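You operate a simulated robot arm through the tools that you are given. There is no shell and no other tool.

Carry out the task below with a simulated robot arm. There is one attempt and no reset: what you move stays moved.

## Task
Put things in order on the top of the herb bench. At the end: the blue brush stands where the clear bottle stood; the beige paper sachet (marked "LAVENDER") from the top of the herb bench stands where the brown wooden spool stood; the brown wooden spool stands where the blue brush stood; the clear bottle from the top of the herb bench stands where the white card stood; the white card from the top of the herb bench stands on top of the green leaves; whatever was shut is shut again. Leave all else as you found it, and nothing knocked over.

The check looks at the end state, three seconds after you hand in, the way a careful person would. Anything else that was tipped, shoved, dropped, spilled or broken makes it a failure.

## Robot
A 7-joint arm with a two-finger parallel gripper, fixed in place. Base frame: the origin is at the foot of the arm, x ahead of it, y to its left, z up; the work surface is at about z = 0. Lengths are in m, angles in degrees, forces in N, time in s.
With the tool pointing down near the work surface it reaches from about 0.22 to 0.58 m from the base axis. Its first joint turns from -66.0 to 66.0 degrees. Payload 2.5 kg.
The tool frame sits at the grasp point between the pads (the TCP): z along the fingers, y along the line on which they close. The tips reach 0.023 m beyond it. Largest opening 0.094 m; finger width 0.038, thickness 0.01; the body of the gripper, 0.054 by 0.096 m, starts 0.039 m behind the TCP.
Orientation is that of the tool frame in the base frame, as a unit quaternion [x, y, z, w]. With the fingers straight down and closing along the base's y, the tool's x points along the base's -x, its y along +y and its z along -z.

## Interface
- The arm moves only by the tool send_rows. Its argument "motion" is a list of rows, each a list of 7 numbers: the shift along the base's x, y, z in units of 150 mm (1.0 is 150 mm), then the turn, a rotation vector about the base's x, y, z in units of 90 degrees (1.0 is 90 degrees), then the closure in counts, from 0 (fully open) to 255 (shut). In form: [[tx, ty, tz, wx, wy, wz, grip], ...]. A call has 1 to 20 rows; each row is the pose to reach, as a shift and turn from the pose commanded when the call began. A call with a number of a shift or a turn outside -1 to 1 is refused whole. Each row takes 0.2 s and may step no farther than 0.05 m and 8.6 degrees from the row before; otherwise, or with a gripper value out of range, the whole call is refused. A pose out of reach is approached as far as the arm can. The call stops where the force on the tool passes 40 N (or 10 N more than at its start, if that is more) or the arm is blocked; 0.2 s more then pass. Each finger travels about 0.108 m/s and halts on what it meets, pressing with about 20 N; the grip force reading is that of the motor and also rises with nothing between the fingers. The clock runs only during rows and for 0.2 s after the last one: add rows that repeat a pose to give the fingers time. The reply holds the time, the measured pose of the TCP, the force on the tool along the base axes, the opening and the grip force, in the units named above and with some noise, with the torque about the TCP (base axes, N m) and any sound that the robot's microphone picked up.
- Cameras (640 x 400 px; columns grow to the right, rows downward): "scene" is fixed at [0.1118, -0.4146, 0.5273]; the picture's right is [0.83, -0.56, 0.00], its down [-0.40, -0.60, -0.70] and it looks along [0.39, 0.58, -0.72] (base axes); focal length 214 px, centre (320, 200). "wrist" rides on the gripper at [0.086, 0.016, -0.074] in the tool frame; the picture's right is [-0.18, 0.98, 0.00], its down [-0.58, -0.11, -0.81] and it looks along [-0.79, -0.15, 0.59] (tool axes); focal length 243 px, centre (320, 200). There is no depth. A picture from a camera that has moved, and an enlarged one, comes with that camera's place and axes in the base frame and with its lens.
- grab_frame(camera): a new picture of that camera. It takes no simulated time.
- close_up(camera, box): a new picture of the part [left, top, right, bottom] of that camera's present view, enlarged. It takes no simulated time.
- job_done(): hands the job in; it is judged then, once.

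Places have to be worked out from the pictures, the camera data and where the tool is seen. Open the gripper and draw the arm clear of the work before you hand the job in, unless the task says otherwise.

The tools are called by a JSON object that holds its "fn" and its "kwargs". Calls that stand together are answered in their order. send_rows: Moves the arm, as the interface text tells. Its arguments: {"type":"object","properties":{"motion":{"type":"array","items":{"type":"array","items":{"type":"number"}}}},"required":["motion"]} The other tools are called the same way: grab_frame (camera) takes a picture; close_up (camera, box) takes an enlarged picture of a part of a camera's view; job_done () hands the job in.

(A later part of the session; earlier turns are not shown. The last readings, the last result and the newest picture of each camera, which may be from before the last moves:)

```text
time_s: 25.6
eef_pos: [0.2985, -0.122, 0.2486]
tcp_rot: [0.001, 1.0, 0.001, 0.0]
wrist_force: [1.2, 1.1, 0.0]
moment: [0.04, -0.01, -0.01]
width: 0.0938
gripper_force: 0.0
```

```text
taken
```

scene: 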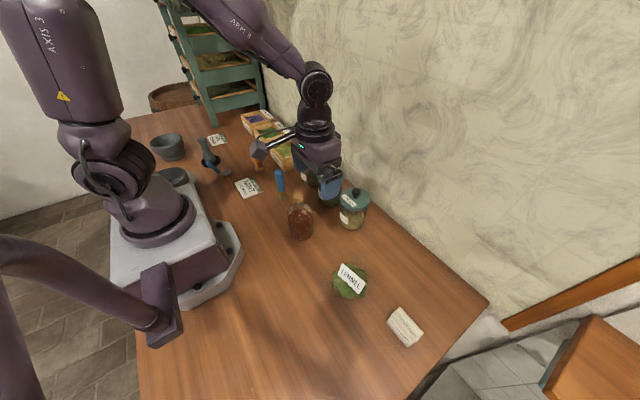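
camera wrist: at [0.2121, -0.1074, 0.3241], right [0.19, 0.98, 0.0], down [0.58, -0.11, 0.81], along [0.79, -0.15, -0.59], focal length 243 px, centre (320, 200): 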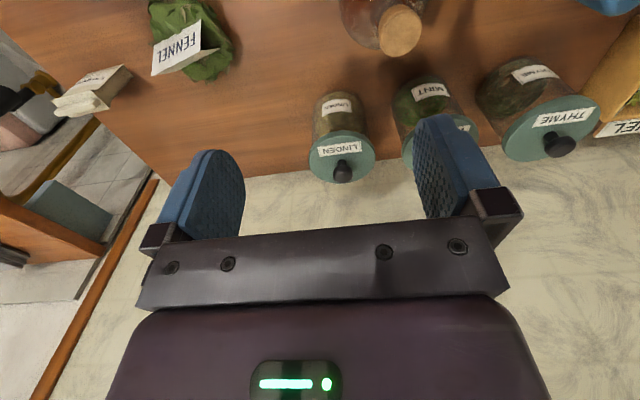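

{"fn": "close_up", "kwargs": {"camera": "wrist", "box": [330, 0, 458, 80]}}

{"fn": "close_up", "kwargs": {"camera": "scene", "box": [276, 182, 326, 246]}}

```text
5.00 times, centred on (394, 40) of wrist
camera zoom: at [0.2121, -0.1074, 0.3241], right [0.19, 0.98, 0.0], down [0.58, -0.11, 0.81], along [0.79, -0.15, -0.59], focal length 1213 px, centre (-50, 1000)
```

zoom: 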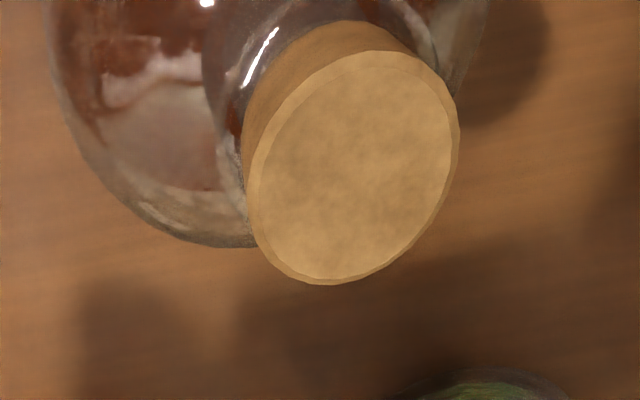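

```text
6.25 times, centred on (301, 214) of scene
camera zoom: at [0.1118, -0.4146, 0.5273], right [0.83, -0.56, 0.0], down [-0.4, -0.6, -0.7], along [0.39, 0.58, -0.72], focal length 1340 px, centre (439, 112)
```

zoom: 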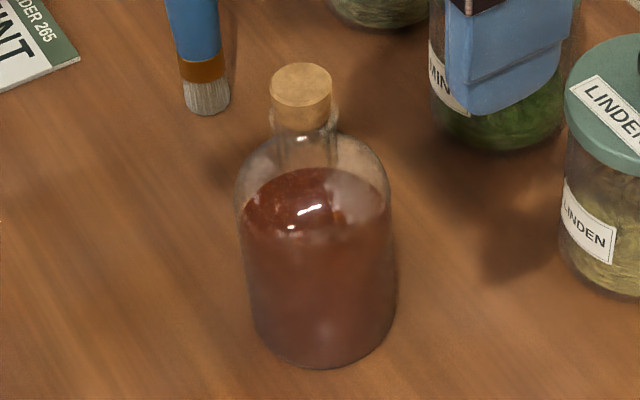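

Triangulated cork top: about (0.278, -0.071, 0.161), neck and rim roughly z 0.122–0.147. I'll move over the bottle with open fingers, tips above the cork, and verify the centring.

{"fn": "send_rows", "kwargs": {"motion": [[-0.05, 0.12, 0, 0, 0, 0, 0], [-0.1, 0.24, -0.1, 0, 0, 0, 0], [-0.147, 0.347, -0.2, 0, 0, 0, 0], [-0.147, 0.347, -0.3, 0, 0, 0, 0], [-0.147, 0.347, -0.3, 0, 0, 0, 0]]}}

{"fn": "grab_frame", "kwargs": {"camera": "wrist"}}

{"fn": "close_up", "kwargs": {"camera": "scene", "box": [250, 150, 346, 250]}}

```text
time_s: 26.8
eef_pos: [0.2765, -0.0708, 0.205]
tcp_rot: [0.0, 1.0, 0.0, 0.0]
wrist_force: [-0.2, -0.2, 0.4]
moment: [0.01, 0.0, -0.02]
width: 0.0941
gripper_force: 0.0
```

```text
taken
camera wrist: at [0.1903, -0.0541, 0.2802], right [0.18, 0.98, 0.0], down [0.58, -0.11, 0.81], along [0.79, -0.15, -0.59], focal length 243 px, centre (320, 200)
```

wrist: 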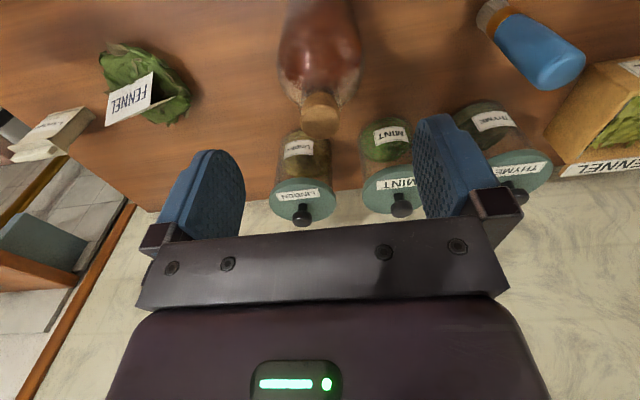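

```text
4.00 times, centred on (298, 200) of scene
camera zoom: at [0.1118, -0.4146, 0.5273], right [0.83, -0.56, 0.0], down [-0.4, -0.6, -0.7], along [0.39, 0.58, -0.72], focal length 858 px, centre (408, 200)
```

zoom: 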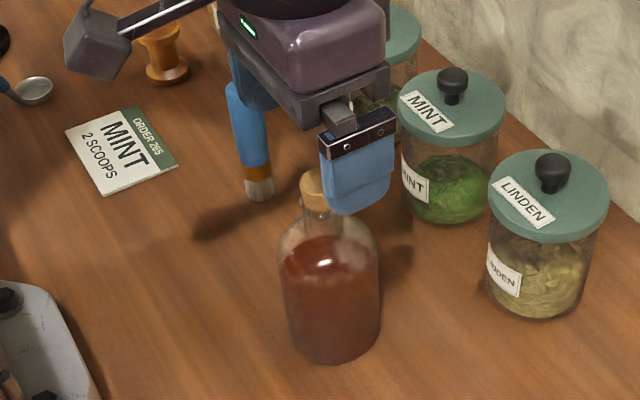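

{"fn": "close_up", "kwargs": {"camera": "wrist", "box": [260, 0, 388, 140]}}

```text
2.86 times, centred on (324, 70) of wrist
camera zoom: at [0.1903, -0.0541, 0.2802], right [0.18, 0.98, 0.0], down [0.58, -0.11, 0.81], along [0.79, -0.15, -0.59], focal length 693 px, centre (309, 571)
```

zoom: 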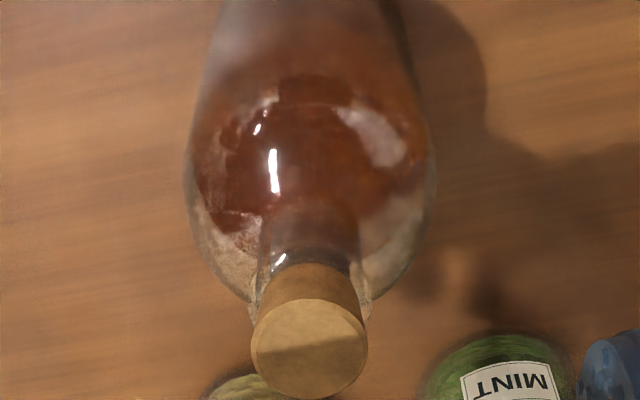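

Cork centre measured at (0.276, -0.070); the tool is within 2 mm of it. Lowering around the neck to TCP z≈0.145.

{"fn": "send_rows", "kwargs": {"motion": [[-0.005, 0.002, -0.12, 0, 0, 0, 0], [-0.008, 0.004, -0.24, 0, 0, 0, 0], [-0.008, 0.004, -0.34, 0, 0, 0, 0], [-0.008, 0.004, -0.4, 0, 0, 0, 0], [-0.008, 0.004, -0.4, 0, 0, 0, 0]]}}

{"fn": "close_up", "kwargs": {"camera": "scene", "box": [260, 160, 340, 245]}}

{"fn": "close_up", "kwargs": {"camera": "wrist", "box": [180, 0, 480, 220]}}

```text
time_s: 28.0
eef_pos: [0.2764, -0.0696, 0.1457]
tcp_rot: [0.001, 1.0, 0.0, 0.0]
wrist_force: [-0.2, 0.0, 0.0]
moment: [-0.03, -0.04, -0.02]
width: 0.0942
gripper_force: 0.1
```

```text
4.71 times, centred on (300, 202) of scene
camera zoom: at [0.1118, -0.4146, 0.5273], right [0.83, -0.56, 0.0], down [-0.4, -0.6, -0.7], along [0.39, 0.58, -0.72], focal length 1009 px, centre (414, 188)
```

zoom: 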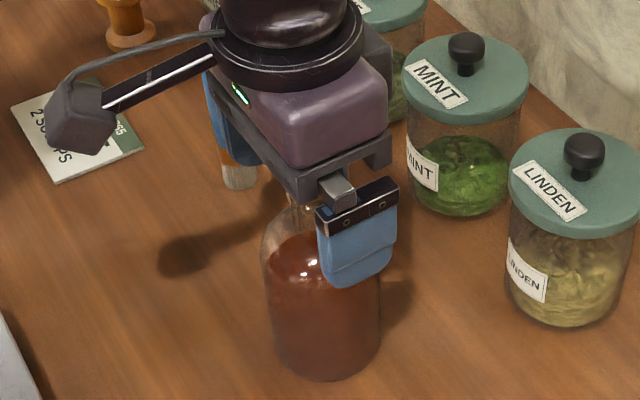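

```text
1.82 times, centred on (330, 110) of wrist
camera zoom: at [0.1888, -0.0543, 0.2204], right [0.19, 0.98, 0.0], down [0.58, -0.11, 0.81], along [0.79, -0.15, -0.59], focal length 441 px, centre (302, 364)
```

zoom: 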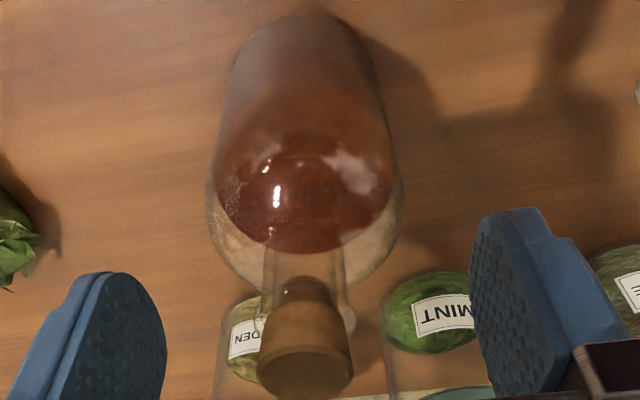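

Cork and rim are between the pads. Closing gradually on the neck.

{"fn": "send_rows", "kwargs": {"motion": [[0, 0, 0, 0, 0, 0, 60], [0, 0, 0, 0, 0, 0, 110], [0, 0, 0, 0, 0, 0, 145], [0, 0, 0, 0, 0, 0, 170], [0, 0, 0, 0, 0, 0, 190], [0, 0, 0, 0, 0, 0, 210], [0, 0, 0, 0, 0, 0, 210]]}}

{"fn": "close_up", "kwargs": {"camera": "wrist", "box": [180, 0, 480, 220]}}

{"fn": "close_up", "kwargs": {"camera": "scene", "box": [260, 160, 340, 245]}}

```text
time_s: 29.6
eef_pos: [0.2758, -0.0703, 0.1455]
tcp_rot: [0.0, 1.0, 0.001, 0.0]
wrist_force: [0.7, 1.1, 0.2]
moment: [0.16, -0.04, 0.01]
width: 0.0245
gripper_force: 20.3
```

```text
1.82 times, centred on (330, 110) of wrist
camera zoom: at [0.1887, -0.0542, 0.2206], right [0.18, 0.98, 0.0], down [0.58, -0.11, 0.81], along [0.79, -0.15, -0.59], focal length 441 px, centre (302, 364)
```

zoom: 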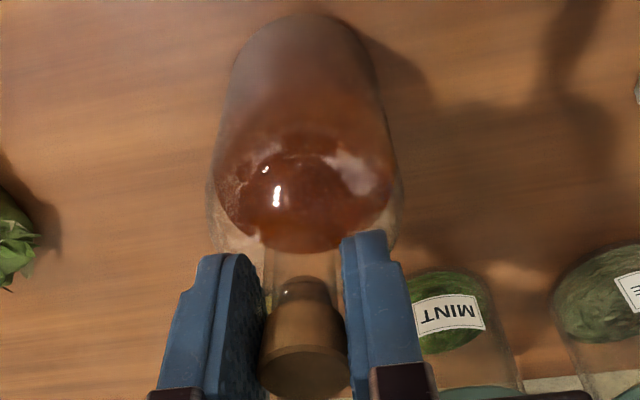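

```text
4.71 times, centred on (300, 202) of scene
camera zoom: at [0.1118, -0.4146, 0.5273], right [0.83, -0.56, 0.0], down [-0.4, -0.6, -0.7], along [0.39, 0.58, -0.72], focal length 1009 px, centre (414, 188)
```

zoom: 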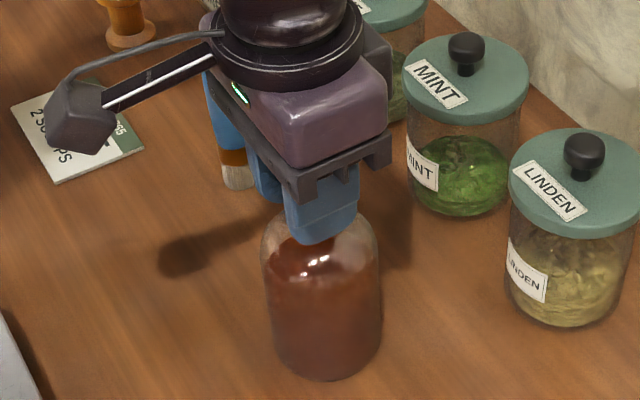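

Gripped at width 0.0245. I'll lift 2 cm slowly and check that the bottle comes along with the cork in place.

{"fn": "send_rows", "kwargs": {"motion": [[0, 0, 0.02, 0, 0, 0, 210], [0, 0, 0.06, 0, 0, 0, 210], [0, 0, 0.1, 0, 0, 0, 210], [0, 0, 0.133, 0, 0, 0, 210], [0, 0, 0.133, 0, 0, 0, 210]]}}

{"fn": "close_up", "kwargs": {"camera": "scene", "box": [260, 150, 340, 245]}}

{"fn": "close_up", "kwargs": {"camera": "wrist", "box": [180, 0, 480, 220]}}

```text
time_s: 30.8
eef_pos: [0.2753, -0.0693, 0.165]
tcp_rot: [0.0, 1.0, 0.0, -0.001]
wrist_force: [-0.4, 0.8, -3.2]
moment: [0.12, 0.02, 0.01]
width: 0.0245
gripper_force: 20.0
```

```text
4.21 times, centred on (300, 198) of scene
camera zoom: at [0.1118, -0.4146, 0.5273], right [0.83, -0.56, 0.0], down [-0.4, -0.6, -0.7], along [0.39, 0.58, -0.72], focal length 903 px, centre (404, 210)
```

zoom: 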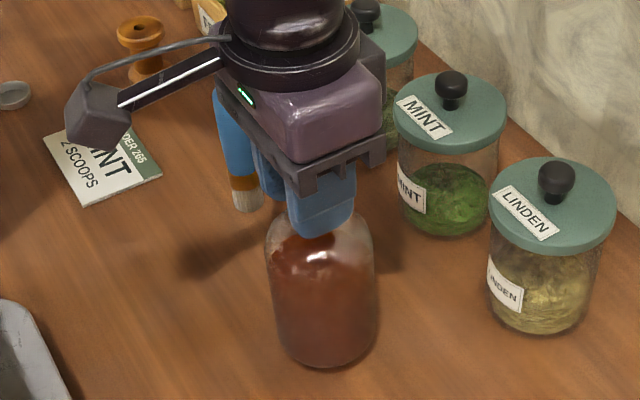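

```text
1.82 times, centred on (330, 110) of wrist
camera zoom: at [0.1896, -0.0551, 0.2407], right [0.18, 0.98, 0.0], down [0.58, -0.11, 0.81], along [0.79, -0.15, -0.59], focal length 441 px, centre (302, 364)
```

zoom: 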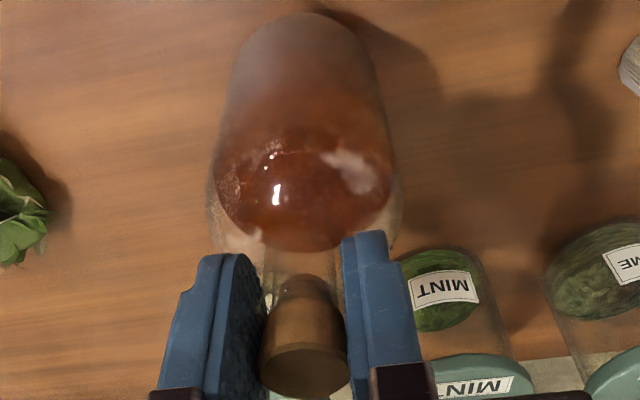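

The bottle hangs steadily (about 3 N). I'll lift it higher and carry it halfway toward the card's former place.

{"fn": "send_rows", "kwargs": {"motion": [[0, 0, 0.1, 0, 0, 0, 210], [0, 0, 0.25, 0, 0, 0, 210], [0, 0, 0.4, 0, 0, 0, 210], [0.06, -0.087, 0.467, 0, 0, 0, 210], [0.16, -0.23, 0.467, 0, 0, 0, 210], [0.28, -0.4, 0.467, 0, 0, 0, 210], [0.4, -0.571, 0.467, 0, 0, 0, 210], [0.52, -0.743, 0.467, 0, 0, 0, 210], [0.58, -0.83, 0.467, 0, 0, 0, 210], [0.607, -0.867, 0.467, 0, 0, 0, 210], [0.607, -0.867, 0.467, 0, 0, 0, 210]]}}

```text
time_s: 33.2
eef_pos: [0.367, -0.2025, 0.2354]
tcp_rot: [-0.001, 1.0, 0.001, 0.0]
wrist_force: [0.4, 0.6, -4.8]
moment: [0.0, 0.04, 0.03]
width: 0.0246
gripper_force: 19.9
```

Carrying on to the card's old place at (0.459, -0.330), descending a bit on the way.

{"fn": "send_rows", "kwargs": {"motion": [[0.08, -0.114, 0, 0, 0, 0, 210], [0.2, -0.284, 0, 0, 0, 0, 210], [0.32, -0.455, -0.05, 0, 0, 0, 210], [0.44, -0.625, -0.12, 0, 0, 0, 210], [0.54, -0.768, -0.2, 0, 0, 0, 210], [0.6, -0.853, -0.27, 0, 0, 0, 210], [0.608, -0.864, -0.3, 0, 0, 0, 210], [0.608, -0.864, -0.3, 0, 0, 0, 210]]}}

{"fn": "grab_frame", "kwargs": {"camera": "scene"}}

{"fn": "grab_frame", "kwargs": {"camera": "wrist"}}

```text
time_s: 35.0
eef_pos: [0.4581, -0.3308, 0.1904]
tcp_rot: [0.0, 1.0, 0.0, -0.001]
wrist_force: [0.2, 0.9, -3.0]
moment: [0.0, 0.03, 0.02]
width: 0.0243
gripper_force: 19.8
```

```text
taken
```

scene: 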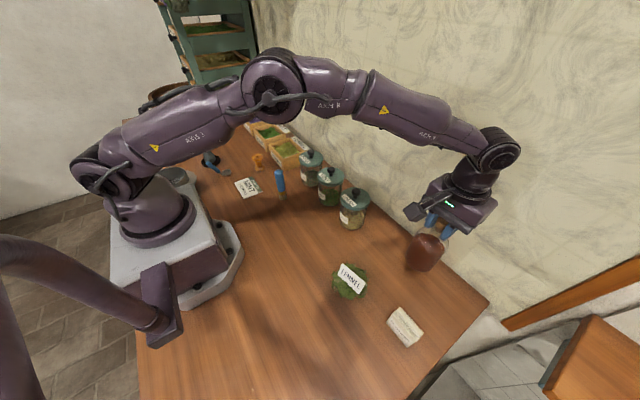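

```text
taken
camera wrist: at [0.372, -0.3155, 0.2652], right [0.18, 0.98, 0.0], down [0.58, -0.11, 0.81], along [0.79, -0.15, -0.59], focal length 243 px, centre (320, 200)
```

wrist: 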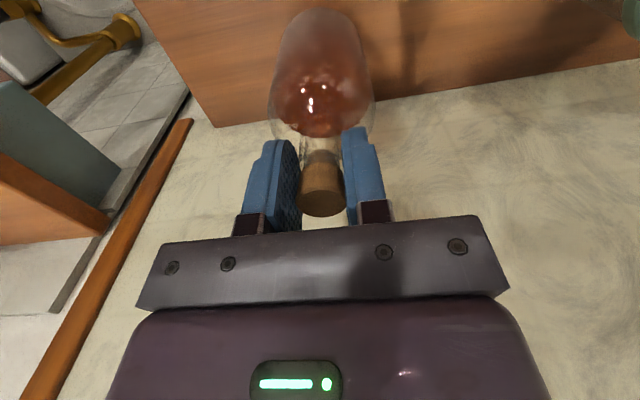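

{"fn": "close_up", "kwargs": {"camera": "scene", "box": [380, 200, 476, 290]}}

{"fn": "send_rows", "kwargs": {"motion": [[0, 0, -0.08, 0, 0, 0, 210], [0, 0, -0.16, 0, 0, 0, 210], [0, 0, -0.22, 0, 0, 0, 210], [0, 0, -0.253, 0, 0, 0, 210], [0, 0, -0.253, 0, 0, 0, 210]]}}

{"fn": "close_up", "kwargs": {"camera": "scene", "box": [380, 210, 476, 300]}}

```text
4.44 times, centred on (428, 245) of scene
camera zoom: at [0.1118, -0.4147, 0.5273], right [0.83, -0.56, 0.0], down [-0.4, -0.6, -0.7], along [0.39, 0.58, -0.72], focal length 953 px, centre (-160, 0)
```

zoom: 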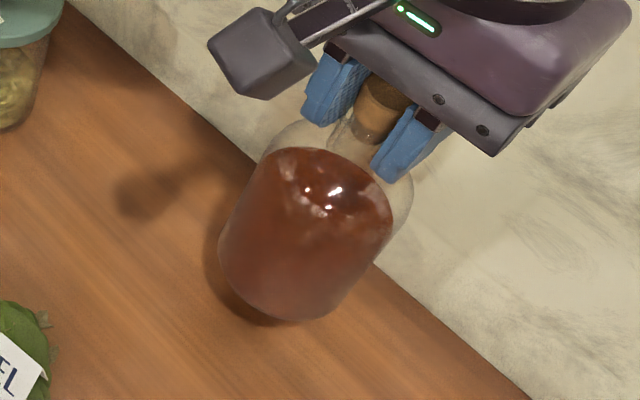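

```text
time_s: 36.2
eef_pos: [0.458, -0.3319, 0.1507]
tcp_rot: [0.0, 1.0, 0.0, 0.0]
wrist_force: [-0.2, 0.3, -4.0]
moment: [0.0, 0.03, -0.03]
width: 0.0245
gripper_force: 20.0
```

```text
4.44 times, centred on (428, 255) of scene
camera zoom: at [0.1118, -0.4147, 0.5273], right [0.83, -0.56, 0.0], down [-0.4, -0.6, -0.7], along [0.39, 0.58, -0.72], focal length 953 px, centre (-160, -44)
```

zoom: 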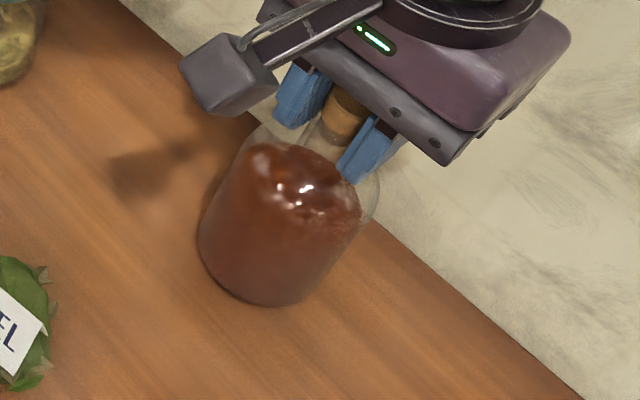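

Bottle bottom is about 7 mm above the bench. Stepping down gently with force monitoring.

{"fn": "send_rows", "kwargs": {"motion": [[0, 0, -0.015, 0, 0, 0, 210], [0, 0, -0.033, 0, 0, 0, 210], [0, 0, -0.033, 0, 0, 0, 210]]}}

{"fn": "send_rows", "kwargs": {"motion": [[0, 0, -0.005, 0, 0, 0, 210], [0, 0, -0.01, 0, 0, 0, 210], [0, 0, -0.01, 0, 0, 0, 210]]}}

```text
time_s: 37.0
eef_pos: [0.4577, -0.3313, 0.1475]
tcp_rot: [0.0, 1.0, 0.0, -0.001]
wrist_force: [-0.8, 1.1, -0.8]
moment: [0.04, 0.05, 0.03]
width: 0.0244
gripper_force: 20.3
```

```text
time_s: 37.8
eef_pos: [0.4593, -0.3305, 0.1467]
tcp_rot: [0.0, 1.0, -0.001, 0.002]
wrist_force: [-0.5, 1.6, 11.3]
moment: [0.09, -0.02, 0.14]
width: 0.0242
gripper_force: 19.5
```

Contact made (+11 N). I'll relieve 1 mm and release gently.

{"fn": "send_rows", "kwargs": {"motion": [[0, 0, 0.005, 0, 0, 0, 210], [0, 0, 0.006, 0, 0, 0, 210], [0, 0, 0.006, 0, 0, 0, 210]]}}

{"fn": "send_rows", "kwargs": {"motion": [[0, 0, 0, 0, 0, 0, 190], [0, 0, 0, 0, 0, 0, 180], [0, 0, 0, 0, 0, 0, 165], [0, 0, 0, 0, 0, 0, 140], [0, 0, 0, 0, 0, 0, 100], [0, 0, 0, 0, 0, 0, 50], [0, 0, 0, 0, 0, 0, 0], [0, 0, 0, 0, 0, 0, 0]]}}

{"fn": "close_up", "kwargs": {"camera": "scene", "box": [380, 210, 476, 300]}}

{"fn": "grab_frame", "kwargs": {"camera": "wrist"}}

```text
time_s: 38.6
eef_pos: [0.458, -0.3308, 0.146]
tcp_rot: [0.001, 1.0, 0.001, 0.0]
wrist_force: [2.7, -1.2, 6.3]
moment: [-0.03, -0.27, 0.04]
width: 0.0244
gripper_force: 20.0
```

```text
time_s: 40.4
eef_pos: [0.4592, -0.3309, 0.1475]
tcp_rot: [0.0, 1.0, 0.001, 0.0]
wrist_force: [-0.6, -0.7, 0.9]
moment: [-0.01, 0.02, 0.01]
width: 0.0939
gripper_force: 0.1
```

```text
4.44 times, centred on (428, 255) of scene
camera zoom: at [0.1118, -0.4146, 0.5273], right [0.83, -0.56, 0.0], down [-0.4, -0.6, -0.7], along [0.39, 0.58, -0.72], focal length 953 px, centre (-160, -44)
```

zoom: 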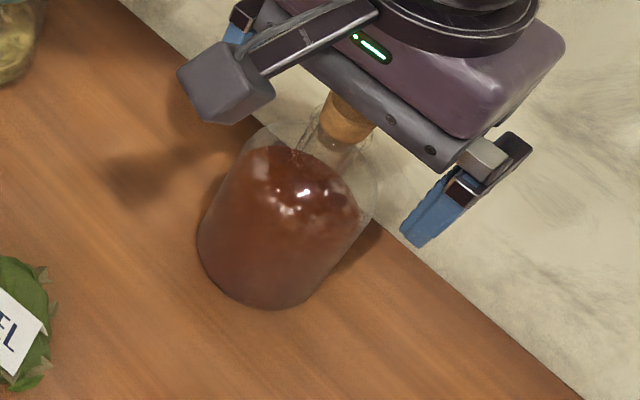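

```text
taken
camera wrist: at [0.3718, -0.3154, 0.2219], right [0.18, 0.98, 0.0], down [0.58, -0.11, 0.81], along [0.79, -0.15, -0.59], focal length 243 px, centre (320, 200)
```

wrist: 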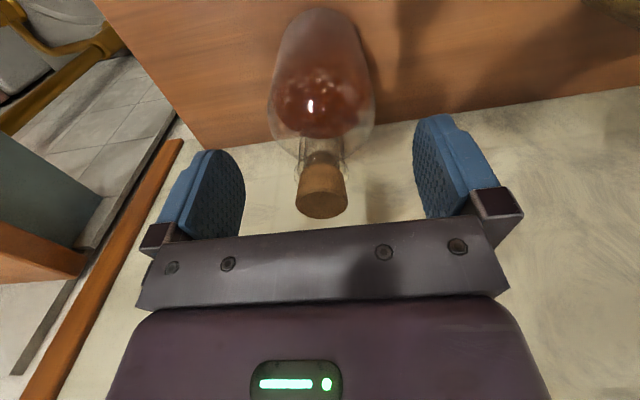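

The bottle stands where the card was, cork in place. I'll raise the gripper straight up, then travel high toward the brush.

{"fn": "send_rows", "kwargs": {"motion": [[0, 0, 0.1, 0, 0, 0, 0], [0, 0, 0.25, 0, 0, 0, 0], [0, 0, 0.4, 0, 0, 0, 0], [0, 0, 0.55, 0, 0, 0, 0], [-0.1, 0.12, 0.6, 0, 0, 0, 0], [-0.25, 0.3, 0.6, 0, 0, 0, 0], [-0.4, 0.5, 0.6, 0, 0, 0, 0], [-0.6, 0.75, 0.6, 0, 0, 0, 0], [-0.8, 1.0, 0.6, 0, 0, 0, 0]]}}

{"fn": "send_rows", "kwargs": {"motion": [[-0.1, 0.25, 0, 0, 0, 0, 0], [-0.2, 0.5, 0, 0, 0, 0, 0], [-0.3, 0.75, 0, 0, 0, 0, 0], [-0.4, 1.0, 0, 0, 0, 0, 0], [-0.4, 1.0, 0, 0, 0, 0, 0]]}}

{"fn": "grab_frame", "kwargs": {"camera": "wrist"}}

{"fn": "grab_frame", "kwargs": {"camera": "scene"}}

```text
time_s: 42.4
eef_pos: [0.3373, -0.1802, 0.2374]
tcp_rot: [-0.001, 1.0, 0.0, 0.0]
wrist_force: [0.3, 0.4, 0.6]
moment: [0.01, 0.0, 0.01]
width: 0.0942
gripper_force: 0.1
```

```text
time_s: 43.6
eef_pos: [0.2792, -0.03, 0.2375]
tcp_rot: [0.0, 1.0, 0.0, 0.0]
wrist_force: [-0.2, -0.6, -0.2]
moment: [-0.03, -0.02, -0.01]
width: 0.094
gripper_force: 0.1
```

```text
taken
camera wrist: at [0.1917, -0.0148, 0.3118], right [0.18, 0.98, 0.0], down [0.58, -0.11, 0.81], along [0.79, -0.15, -0.59], focal length 243 px, centre (320, 200)
```

wrist: 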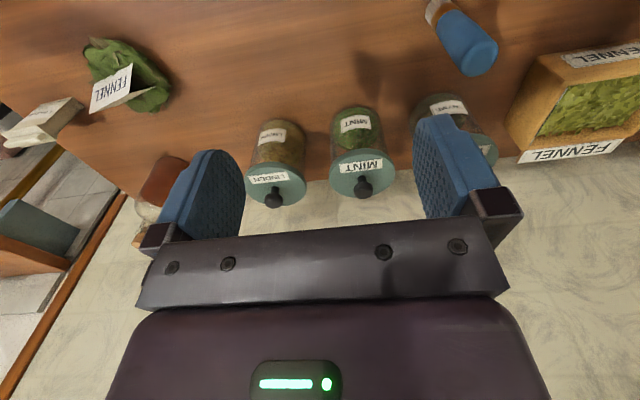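

```text
taken
```

scene: 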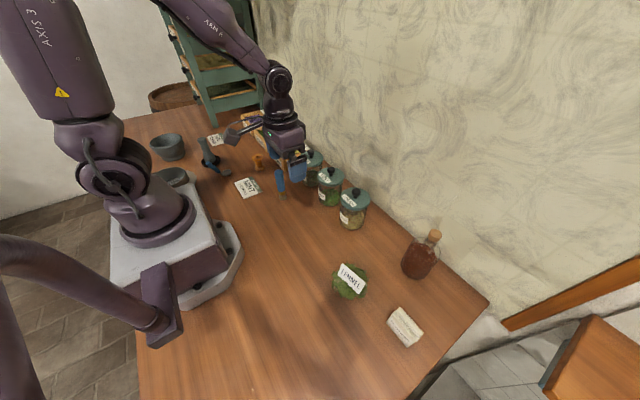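

{"fn": "close_up", "kwargs": {"camera": "wrist", "box": [405, 0, 517, 84]}}

{"fn": "close_up", "kwargs": {"camera": "scene", "box": [262, 160, 304, 208]}}

```text
4.76 times, centred on (461, 42) of wrist
camera zoom: at [0.1917, -0.0148, 0.3118], right [0.18, 0.98, 0.0], down [0.58, -0.11, 0.81], along [0.79, -0.15, -0.59], focal length 1155 px, centre (-351, 952)
```

zoom: 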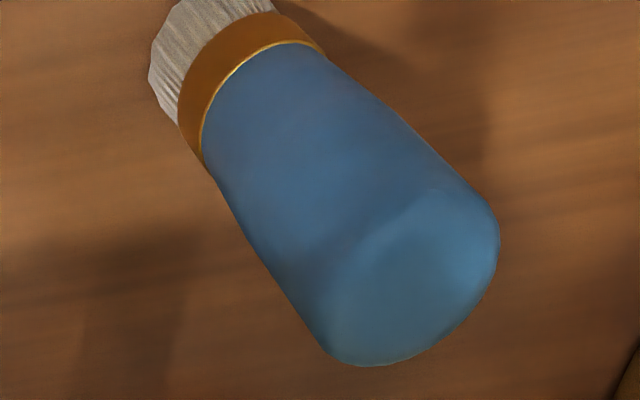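

```text
8.33 times, centred on (283, 184) of scene
camera zoom: at [0.1118, -0.4146, 0.5273], right [0.83, -0.56, 0.0], down [-0.4, -0.6, -0.7], along [0.39, 0.58, -0.72], focal length 1787 px, centre (628, 333)
```

zoom: 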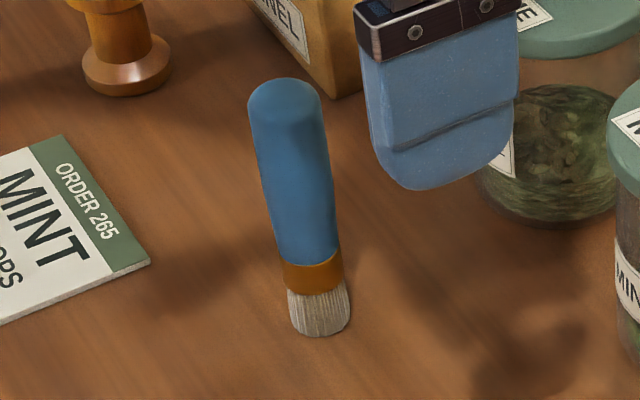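

The brush's axis triangulates to about (0.301, 0.093), top at ~0.12. Moving above it with open fingers.

{"fn": "send_rows", "kwargs": {"motion": [[0.04, 0.2, 0, 0, 0, 0, 0], [0.08, 0.4, 0, 0, 0, 0, 0], [0.12, 0.6, -0.1, 0, 0, 0, 0], [0.147, 0.78, -0.2, 0, 0, 0, 0], [0.147, 0.823, -0.3, 0, 0, 0, 0], [0.147, 0.823, -0.3, 0, 0, 0, 0]]}}

{"fn": "grab_frame", "kwargs": {"camera": "wrist"}}

{"fn": "close_up", "kwargs": {"camera": "scene", "box": [240, 120, 330, 210]}}

```text
time_s: 45.0
eef_pos: [0.3022, 0.0935, 0.1931]
tcp_rot: [0.002, 1.0, 0.0, 0.001]
wrist_force: [0.5, -0.2, 0.3]
moment: [0.04, 0.02, 0.0]
width: 0.0939
gripper_force: 0.1
```

```text
taken
camera wrist: at [0.2147, 0.1092, 0.2677], right [0.19, 0.98, 0.0], down [0.58, -0.11, 0.81], along [0.79, -0.15, -0.59], focal length 243 px, centre (320, 200)
```

wrist: 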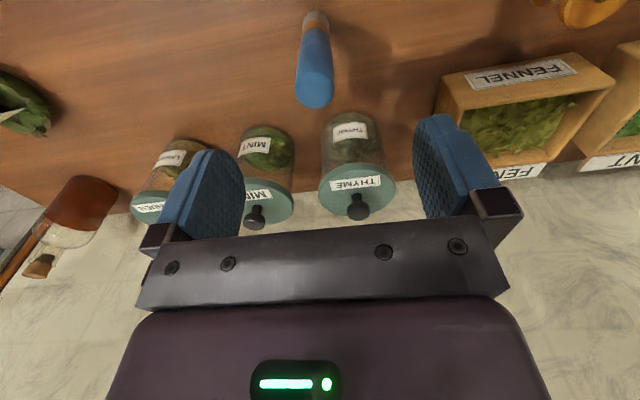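

```text
4.44 times, centred on (285, 165) of scene
camera zoom: at [0.1118, -0.4146, 0.5273], right [0.83, -0.56, 0.0], down [-0.4, -0.6, -0.7], along [0.39, 0.58, -0.72], focal length 953 px, centre (476, 356)
```

zoom: 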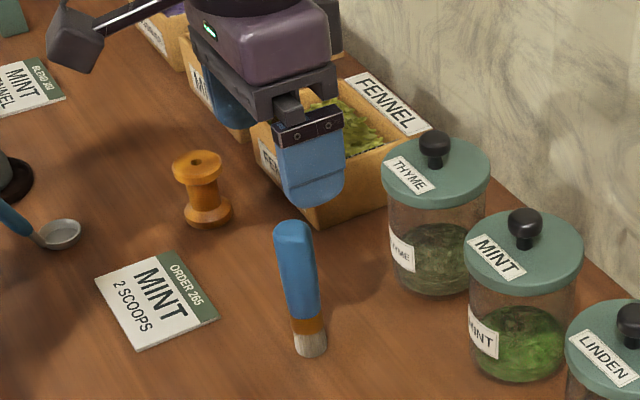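

The brush lines up between the fingers. Small centring shift and descend to TCP z≈0.097.

{"fn": "send_rows", "kwargs": {"motion": [[-0.005, -0.009, -0.1, 0, 0, 0, 0], [-0.005, -0.009, -0.25, 0, 0, 0, 0], [-0.005, -0.009, -0.4, 0, 0, 0, 0], [-0.005, -0.009, -0.53, 0, 0, 0, 0], [-0.005, -0.009, -0.61, 0, 0, 0, 0], [-0.005, -0.009, -0.63, 0, 0, 0, 0], [-0.005, -0.009, -0.63, 0, 0, 0, 0]]}}

{"fn": "grab_frame", "kwargs": {"camera": "wrist"}}

{"fn": "close_up", "kwargs": {"camera": "scene", "box": [240, 130, 330, 220]}}

```text
time_s: 46.6
eef_pos: [0.3002, 0.0916, 0.0979]
tcp_rot: [-0.001, 1.0, 0.0, 0.0]
wrist_force: [-0.1, -0.5, 0.2]
moment: [0.0, -0.03, -0.01]
width: 0.094
gripper_force: 0.1
```

```text
taken
camera wrist: at [0.2132, 0.1071, 0.1733], right [0.18, 0.98, 0.0], down [0.58, -0.11, 0.81], along [0.79, -0.15, -0.59], focal length 243 px, centre (320, 200)
```

wrist: 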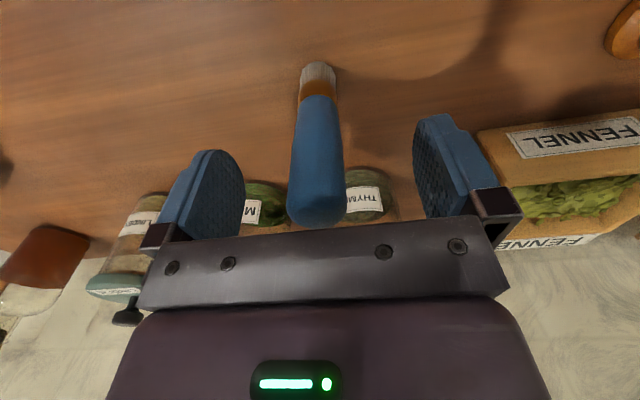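

```text
4.44 times, centred on (285, 175) of scene
camera zoom: at [0.1118, -0.4146, 0.5273], right [0.83, -0.56, 0.0], down [-0.4, -0.6, -0.7], along [0.39, 0.58, -0.72], focal length 953 px, centre (476, 311)
```

zoom: 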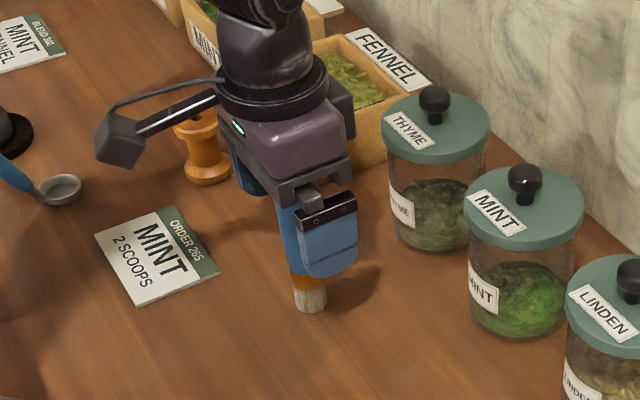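

The brush is centred within ~1 mm. Shifting a hair and closing on the handle.

{"fn": "send_rows", "kwargs": {"motion": [[0, -0.008, 0, 0, 0, 0, 60], [0, -0.008, 0, 0, 0, 0, 110], [0, -0.008, 0, 0, 0, 0, 145], [0, -0.008, 0, 0, 0, 0, 165], [0, -0.008, 0, 0, 0, 0, 180], [0, -0.008, 0, 0, 0, 0, 200], [0, -0.008, 0, 0, 0, 0, 210], [0, -0.008, 0, 0, 0, 0, 210]]}}

{"fn": "grab_frame", "kwargs": {"camera": "wrist"}}

{"fn": "close_up", "kwargs": {"camera": "scene", "box": [240, 130, 330, 220]}}

```text
time_s: 48.4
eef_pos: [0.2993, 0.0896, 0.0976]
tcp_rot: [0.0, 1.0, -0.001, 0.0]
wrist_force: [-0.5, -0.5, -0.1]
moment: [-0.01, -0.01, -0.01]
width: 0.0254
gripper_force: 19.8
```

```text
taken
camera wrist: at [0.2131, 0.106, 0.1729], right [0.18, 0.98, 0.0], down [0.58, -0.11, 0.81], along [0.79, -0.15, -0.59], focal length 243 px, centre (320, 200)
```

wrist: 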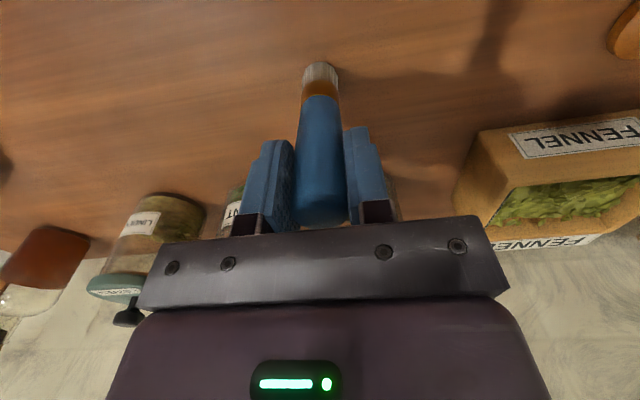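

```text
4.44 times, centred on (285, 175) of scene
camera zoom: at [0.1118, -0.4146, 0.5273], right [0.83, -0.56, 0.0], down [-0.4, -0.6, -0.7], along [0.39, 0.58, -0.72], focal length 953 px, centre (476, 311)
```

zoom: 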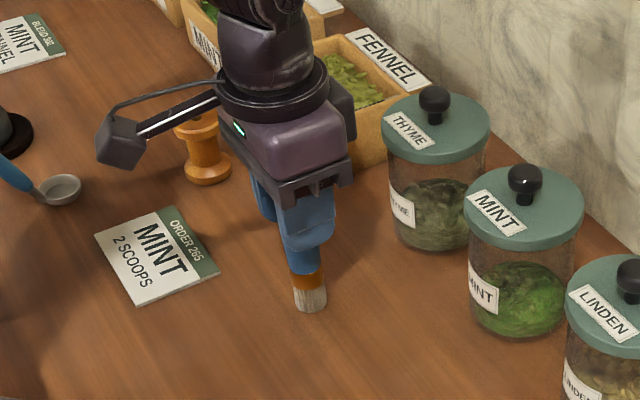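

Gripped at 0.025 with the brush still upright. Brush place recorded as (0.300, 0.091). Lifting and carrying toward the bottle's old place.

{"fn": "send_rows", "kwargs": {"motion": [[0, 0, 0.05, 0, 0, 0, 210], [0, 0, 0.15, 0, 0, 0, 210], [0, 0, 0.3, 0, 0, 0, 210], [0, -0.05, 0.4, 0, 0, 0, 210], [-0.03, -0.2, 0.4, 0, 0, 0, 210], [-0.06, -0.4, 0.4, 0, 0, 0, 210], [-0.09, -0.6, 0.4, 0, 0, 0, 210], [-0.12, -0.8, 0.4, 0, 0, 0, 210], [-0.15, -0.95, 0.4, 0, 0, 0, 210], [-0.157, -1.0, 0.4, 0, 0, 0, 210]]}}

{"fn": "send_rows", "kwargs": {"motion": [[0, -0.05, 0, 0, 0, 0, 210], [0, -0.076, 0, 0, 0, 0, 210], [0, -0.076, -0.1, 0, 0, 0, 210], [0, -0.076, -0.2, 0, 0, 0, 210], [0, -0.076, -0.2, 0, 0, 0, 210]]}}

{"fn": "grab_frame", "kwargs": {"camera": "scene"}}

{"fn": "grab_frame", "kwargs": {"camera": "wrist"}}

```text
time_s: 50.6
eef_pos: [0.2776, -0.0597, 0.1566]
tcp_rot: [0.0, 1.0, 0.0, 0.0]
wrist_force: [-0.6, -0.5, -0.5]
moment: [0.0, -0.01, 0.02]
width: 0.0257
gripper_force: 20.1
```

```text
time_s: 51.8
eef_pos: [0.2765, -0.0719, 0.1255]
tcp_rot: [0.0, 1.0, 0.0, 0.0]
wrist_force: [0.4, 0.1, 0.4]
moment: [-0.01, 0.02, 0.0]
width: 0.0257
gripper_force: 20.0
```

```text
taken
```

scene: 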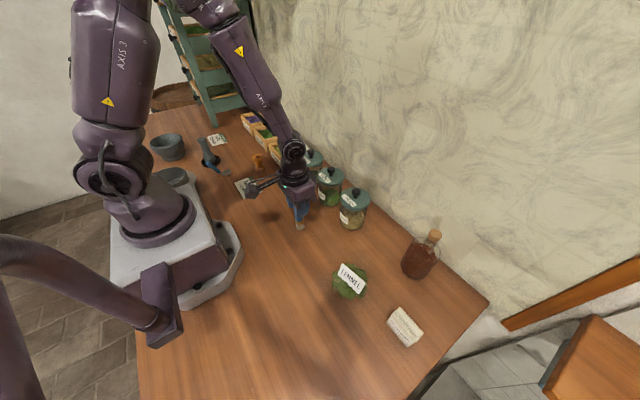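

```text
taken
camera wrist: at [0.19, -0.0555, 0.2013], right [0.18, 0.98, 0.0], down [0.58, -0.11, 0.81], along [0.79, -0.15, -0.59], focal length 243 px, centre (320, 200)
```

wrist: 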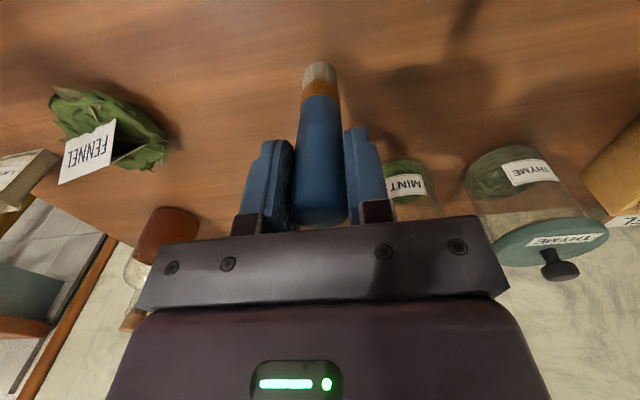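

Brush bottom is ~3 cm above the bottle's old spot. Lowering, then stepping to contact.

{"fn": "send_rows", "kwargs": {"motion": [[0, 0, -0.07, 0, 0, 0, 210], [0, 0, -0.13, 0, 0, 0, 210], [0, 0, -0.173, 0, 0, 0, 210], [0, 0, -0.173, 0, 0, 0, 210]]}}

{"fn": "send_rows", "kwargs": {"motion": [[0, 0, -0.01, 0, 0, 0, 210], [0, 0, -0.016, 0, 0, 0, 210], [0, 0, -0.016, 0, 0, 0, 210]]}}

```text
time_s: 52.8
eef_pos: [0.2764, -0.0718, 0.1002]
tcp_rot: [0.0, 1.0, 0.001, 0.0]
wrist_force: [-0.5, 0.6, -0.2]
moment: [0.0, -0.02, 0.01]
width: 0.026
gripper_force: 19.6
```

```text
time_s: 53.6
eef_pos: [0.2767, -0.0719, 0.0984]
tcp_rot: [0.0, 1.0, 0.0, 0.0]
wrist_force: [0.2, 0.2, 0.1]
moment: [0.01, 0.01, 0.03]
width: 0.0257
gripper_force: 20.2
```

{"fn": "send_rows", "kwargs": {"motion": [[0, 0, -0.005, 0, 0, 0, 210], [0, 0, -0.008, 0, 0, 0, 210], [0, 0, -0.008, 0, 0, 0, 210]]}}

{"fn": "close_up", "kwargs": {"camera": "scene", "box": [270, 190, 330, 245]}}

```text
time_s: 54.4
eef_pos: [0.2765, -0.0722, 0.0971]
tcp_rot: [0.0, 1.0, -0.001, 0.001]
wrist_force: [-1.6, 0.5, 14.0]
moment: [0.06, 0.13, 0.03]
width: 0.0258
gripper_force: 20.0
```

```text
7.27 times, centred on (300, 218) of scene
camera zoom: at [0.1118, -0.4146, 0.5274], right [0.83, -0.56, 0.0], down [-0.4, -0.6, -0.7], along [0.39, 0.58, -0.72], focal length 1560 px, centre (466, 73)
```

zoom: 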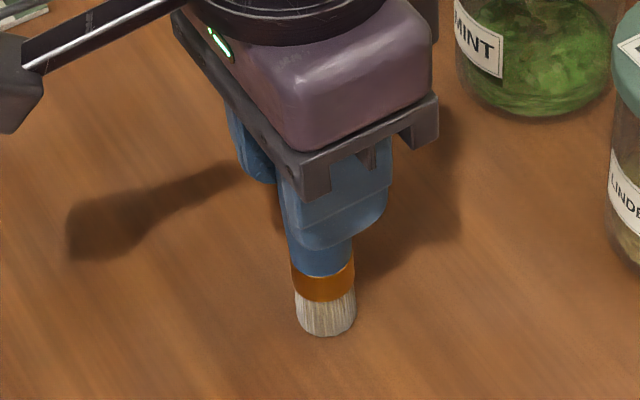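

Contact at 14 N. Ease up slightly and release gradually.

{"fn": "send_rows", "kwargs": {"motion": [[0, 0, 0.004, 0, 0, 0, 210], [0, 0, 0.0055, 0, 0, 0, 210], [0, 0, 0.0055, 0, 0, 0, 210]]}}

{"fn": "send_rows", "kwargs": {"motion": [[0, 0, 0, 0, 0, 0, 195], [0, 0, 0, 0, 0, 0, 185], [0, 0, 0, 0, 0, 0, 178], [0, 0, 0, 0, 0, 0, 165], [0, 0, 0, 0, 0, 0, 140], [0, 0, 0, 0, 0, 0, 100], [0, 0, 0, 0, 0, 0, 50], [0, 0, 0, 0, 0, 0, 0], [0, 0, 0, 0, 0, 0, 0]]}}

{"fn": "close_up", "kwargs": {"camera": "scene", "box": [270, 180, 330, 245]}}

{"fn": "grab_frame", "kwargs": {"camera": "wrist"}}

```text
time_s: 55.2
eef_pos: [0.2769, -0.0709, 0.0973]
tcp_rot: [0.0, 1.0, 0.0, 0.0]
wrist_force: [-0.1, -0.4, 0.0]
moment: [-0.03, 0.02, 0.0]
width: 0.026
gripper_force: 19.9
```

```text
time_s: 57.2
eef_pos: [0.2769, -0.0727, 0.0971]
tcp_rot: [0.001, 1.0, 0.0, 0.0]
wrist_force: [0.7, -1.0, 0.2]
moment: [0.03, -0.02, 0.01]
width: 0.0939
gripper_force: 0.0
```

```text
6.15 times, centred on (300, 212) of scene
camera zoom: at [0.1118, -0.4146, 0.5273], right [0.83, -0.56, 0.0], down [-0.4, -0.6, -0.7], along [0.39, 0.58, -0.72], focal length 1320 px, centre (443, 123)
```

zoom: 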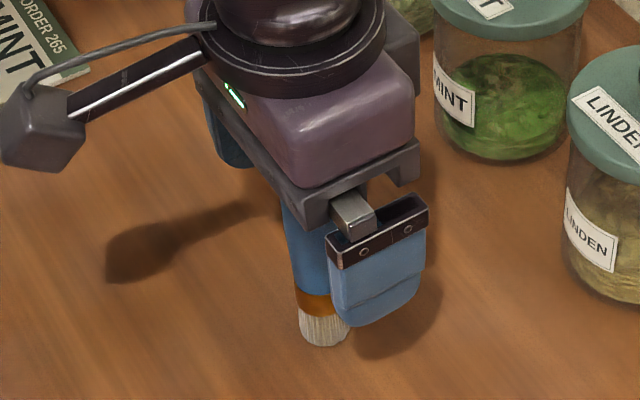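

```text
taken
camera wrist: at [0.1897, -0.0555, 0.1731], right [0.18, 0.98, 0.0], down [0.58, -0.11, 0.81], along [0.79, -0.15, -0.59], focal length 243 px, centre (320, 200)
```

wrist: 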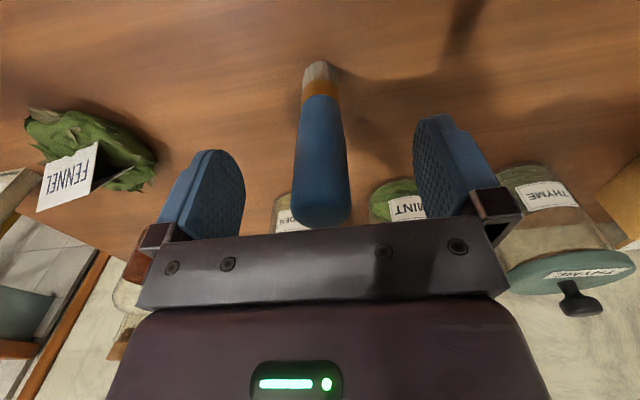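

The brush stands upright where the bottle was. Raising straight up and heading toward the spool.

{"fn": "send_rows", "kwargs": {"motion": [[0, 0, 0.1, 0, 0, 0, 0], [0, 0, 0.25, 0, 0, 0, 0], [0, 0, 0.45, 0, 0, 0, 0], [0, 0, 0.65, 0, 0, 0, 0], [0, 0.1, 0.8, 0, 0, 0, 0], [0, 0.3, 0.8, 0, 0, 0, 0], [0, 0.55, 0.8, 0, 0, 0, 0], [0, 0.8, 0.8, 0, 0, 0, 0], [0, 1.0, 0.8, 0, 0, 0, 0]]}}

{"fn": "send_rows", "kwargs": {"motion": [[0, 0.25, 0, 0, 0, 0, 0], [0, 0.5, 0, 0, 0, 0, 0], [0, 0.75, 0, 0, 0, 0, 0], [0, 0.95, 0, 0, 0, 0, 0], [0, 1.0, 0, 0, 0, 0, 0], [0, 1.0, 0, 0, 0, 0, 0]]}}

{"fn": "grab_frame", "kwargs": {"camera": "wrist"}}

{"fn": "grab_frame", "kwargs": {"camera": "scene"}}

```text
time_s: 59.2
eef_pos: [0.2742, 0.0783, 0.2189]
tcp_rot: [0.001, 1.0, 0.0, 0.0]
wrist_force: [0.5, -0.2, 0.0]
moment: [0.03, 0.03, 0.01]
width: 0.0945
gripper_force: 0.0
```

```text
time_s: 60.6
eef_pos: [0.2759, 0.2292, 0.2178]
tcp_rot: [0.001, 1.0, 0.0, -0.001]
wrist_force: [-0.4, -0.7, -0.2]
moment: [0.01, -0.03, 0.01]
width: 0.094
gripper_force: 0.0
```

```text
taken
camera wrist: at [0.1889, 0.245, 0.2938], right [0.19, 0.98, 0.0], down [0.58, -0.11, 0.81], along [0.79, -0.15, -0.59], focal length 243 px, centre (320, 200)
```

wrist: 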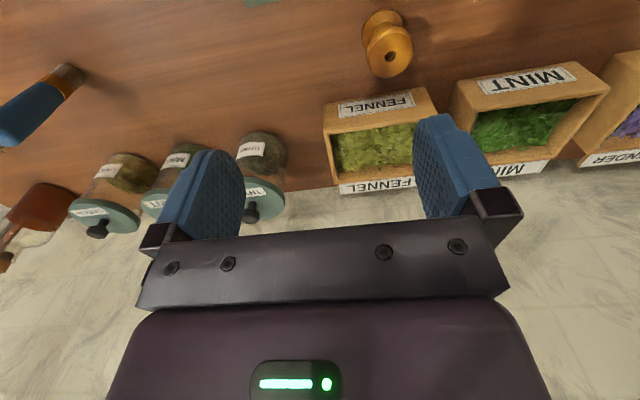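

```text
taken
```

scene: 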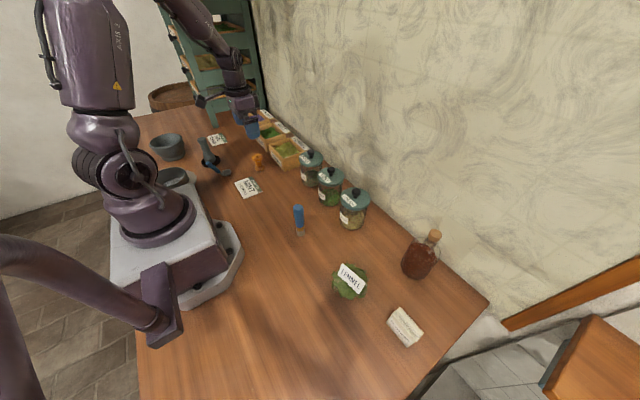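

{"fn": "close_up", "kwargs": {"camera": "wrist", "box": [336, 0, 448, 90]}}

{"fn": "close_up", "kwargs": {"camera": "scene", "box": [238, 140, 286, 184]}}

```text
4.44 times, centred on (392, 45) of wrist
camera zoom: at [0.1889, 0.245, 0.2938], right [0.19, 0.98, 0.0], down [0.58, -0.11, 0.81], along [0.79, -0.15, -0.59], focal length 1078 px, centre (0, 889)
```

zoom: 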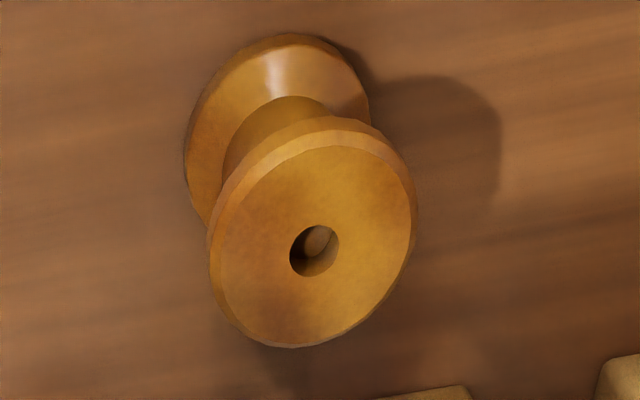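

```text
9.09 times, centred on (262, 162) of scene
camera zoom: at [0.1118, -0.4146, 0.5273], right [0.83, -0.56, 0.0], down [-0.4, -0.6, -0.7], along [0.39, 0.58, -0.72], focal length 1950 px, centre (847, 546)
```

zoom: 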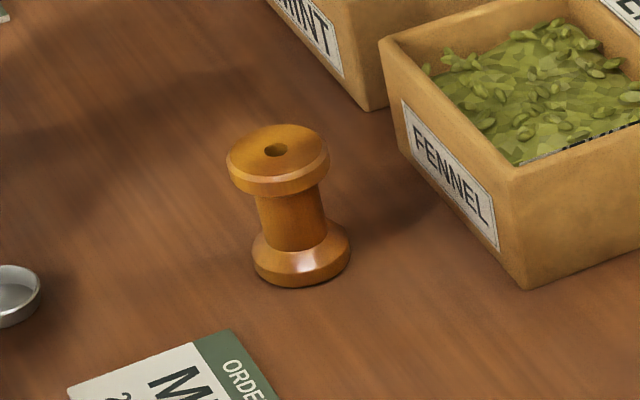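

Spool axis triangulates to (0.300, 0.290), height ~0.06; the FENNEL box face is at x≈0.375, well clear. Moving above the spool.

{"fn": "send_rows", "kwargs": {"motion": [[0.05, 0.13, 0, 0, 0, 0, 0], [0.1, 0.27, -0.1, 0, 0, 0, 0], [0.155, 0.403, -0.2, 0, 0, 0, 0], [0.155, 0.403, -0.35, 0, 0, 0, 0], [0.155, 0.403, -0.5, 0, 0, 0, 0], [0.155, 0.403, -0.5, 0, 0, 0, 0]]}}

{"fn": "grab_frame", "kwargs": {"camera": "wrist"}}

{"fn": "close_up", "kwargs": {"camera": "scene", "box": [215, 110, 311, 190]}}

```text
time_s: 62.0
eef_pos: [0.298, 0.2887, 0.1438]
tcp_rot: [0.0, 1.0, 0.0, 0.0]
wrist_force: [0.2, 0.3, -0.5]
moment: [0.03, 0.02, 0.0]
width: 0.0939
gripper_force: 0.0
```

```text
taken
camera wrist: at [0.212, 0.3049, 0.2182], right [0.18, 0.98, 0.0], down [0.58, -0.11, 0.81], along [0.79, -0.15, -0.59], focal length 243 px, centre (320, 200)
```

wrist: 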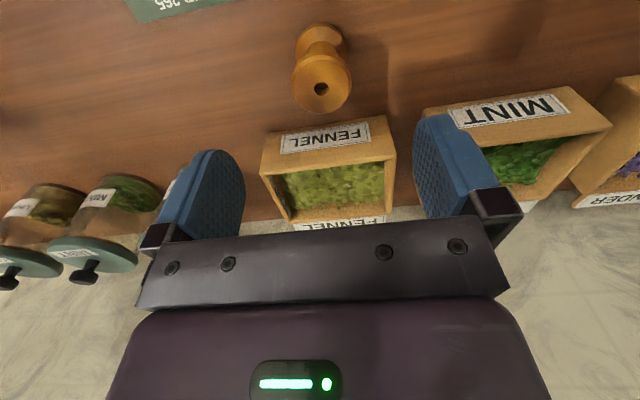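

```text
5.00 times, centred on (263, 150) of scene
camera zoom: at [0.1118, -0.4146, 0.5273], right [0.83, -0.56, 0.0], down [-0.4, -0.6, -0.7], along [0.39, 0.58, -0.72], focal length 1072 px, centre (605, 450)
```

zoom: 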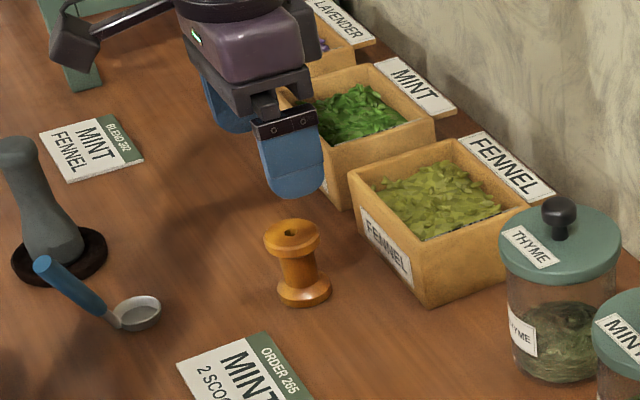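

Centred to within a millimetre. Descending to TCP z≈0.033 around the spool.

{"fn": "send_rows", "kwargs": {"motion": [[0, 0.003, -0.15, 0, 0, 0, 0], [0, 0.003, -0.32, 0, 0, 0, 0], [0, 0.003, -0.48, 0, 0, 0, 0], [0, 0.003, -0.62, 0, 0, 0, 0], [0, 0.003, -0.7, 0, 0, 0, 0], [0, 0.003, -0.735, 0, 0, 0, 0], [0, 0.003, -0.735, 0, 0, 0, 0]]}}

{"fn": "grab_frame", "kwargs": {"camera": "wrist"}}

{"fn": "close_up", "kwargs": {"camera": "scene", "box": [215, 110, 311, 190]}}

```text
time_s: 63.6
eef_pos: [0.2998, 0.2912, 0.0326]
tcp_rot: [0.001, 1.0, 0.0, 0.0]
wrist_force: [-0.7, -1.0, 0.1]
moment: [-0.04, 0.0, 0.01]
width: 0.0941
gripper_force: 0.1
```

```text
taken
camera wrist: at [0.2131, 0.3057, 0.1078], right [0.18, 0.98, 0.0], down [0.58, -0.11, 0.81], along [0.79, -0.15, -0.59], focal length 243 px, centre (320, 200)
```

wrist: 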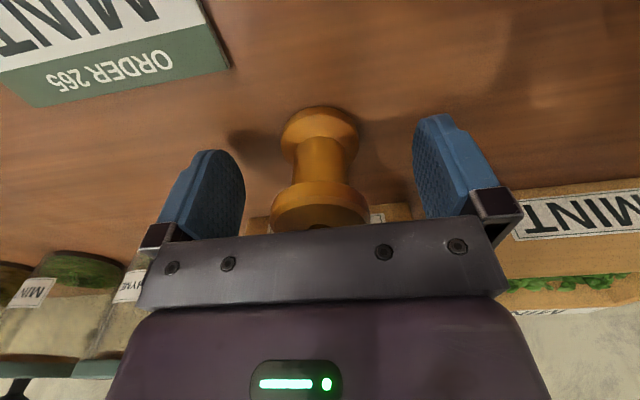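

```text
5.00 times, centred on (263, 150) of scene
camera zoom: at [0.1118, -0.4146, 0.5273], right [0.83, -0.56, 0.0], down [-0.4, -0.6, -0.7], along [0.39, 0.58, -0.72], focal length 1072 px, centre (605, 450)
```

zoom: 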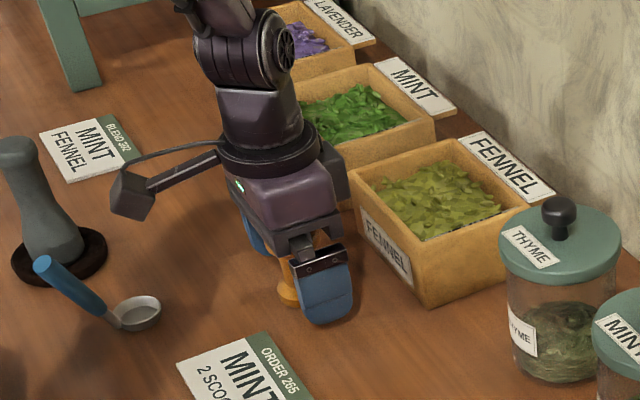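

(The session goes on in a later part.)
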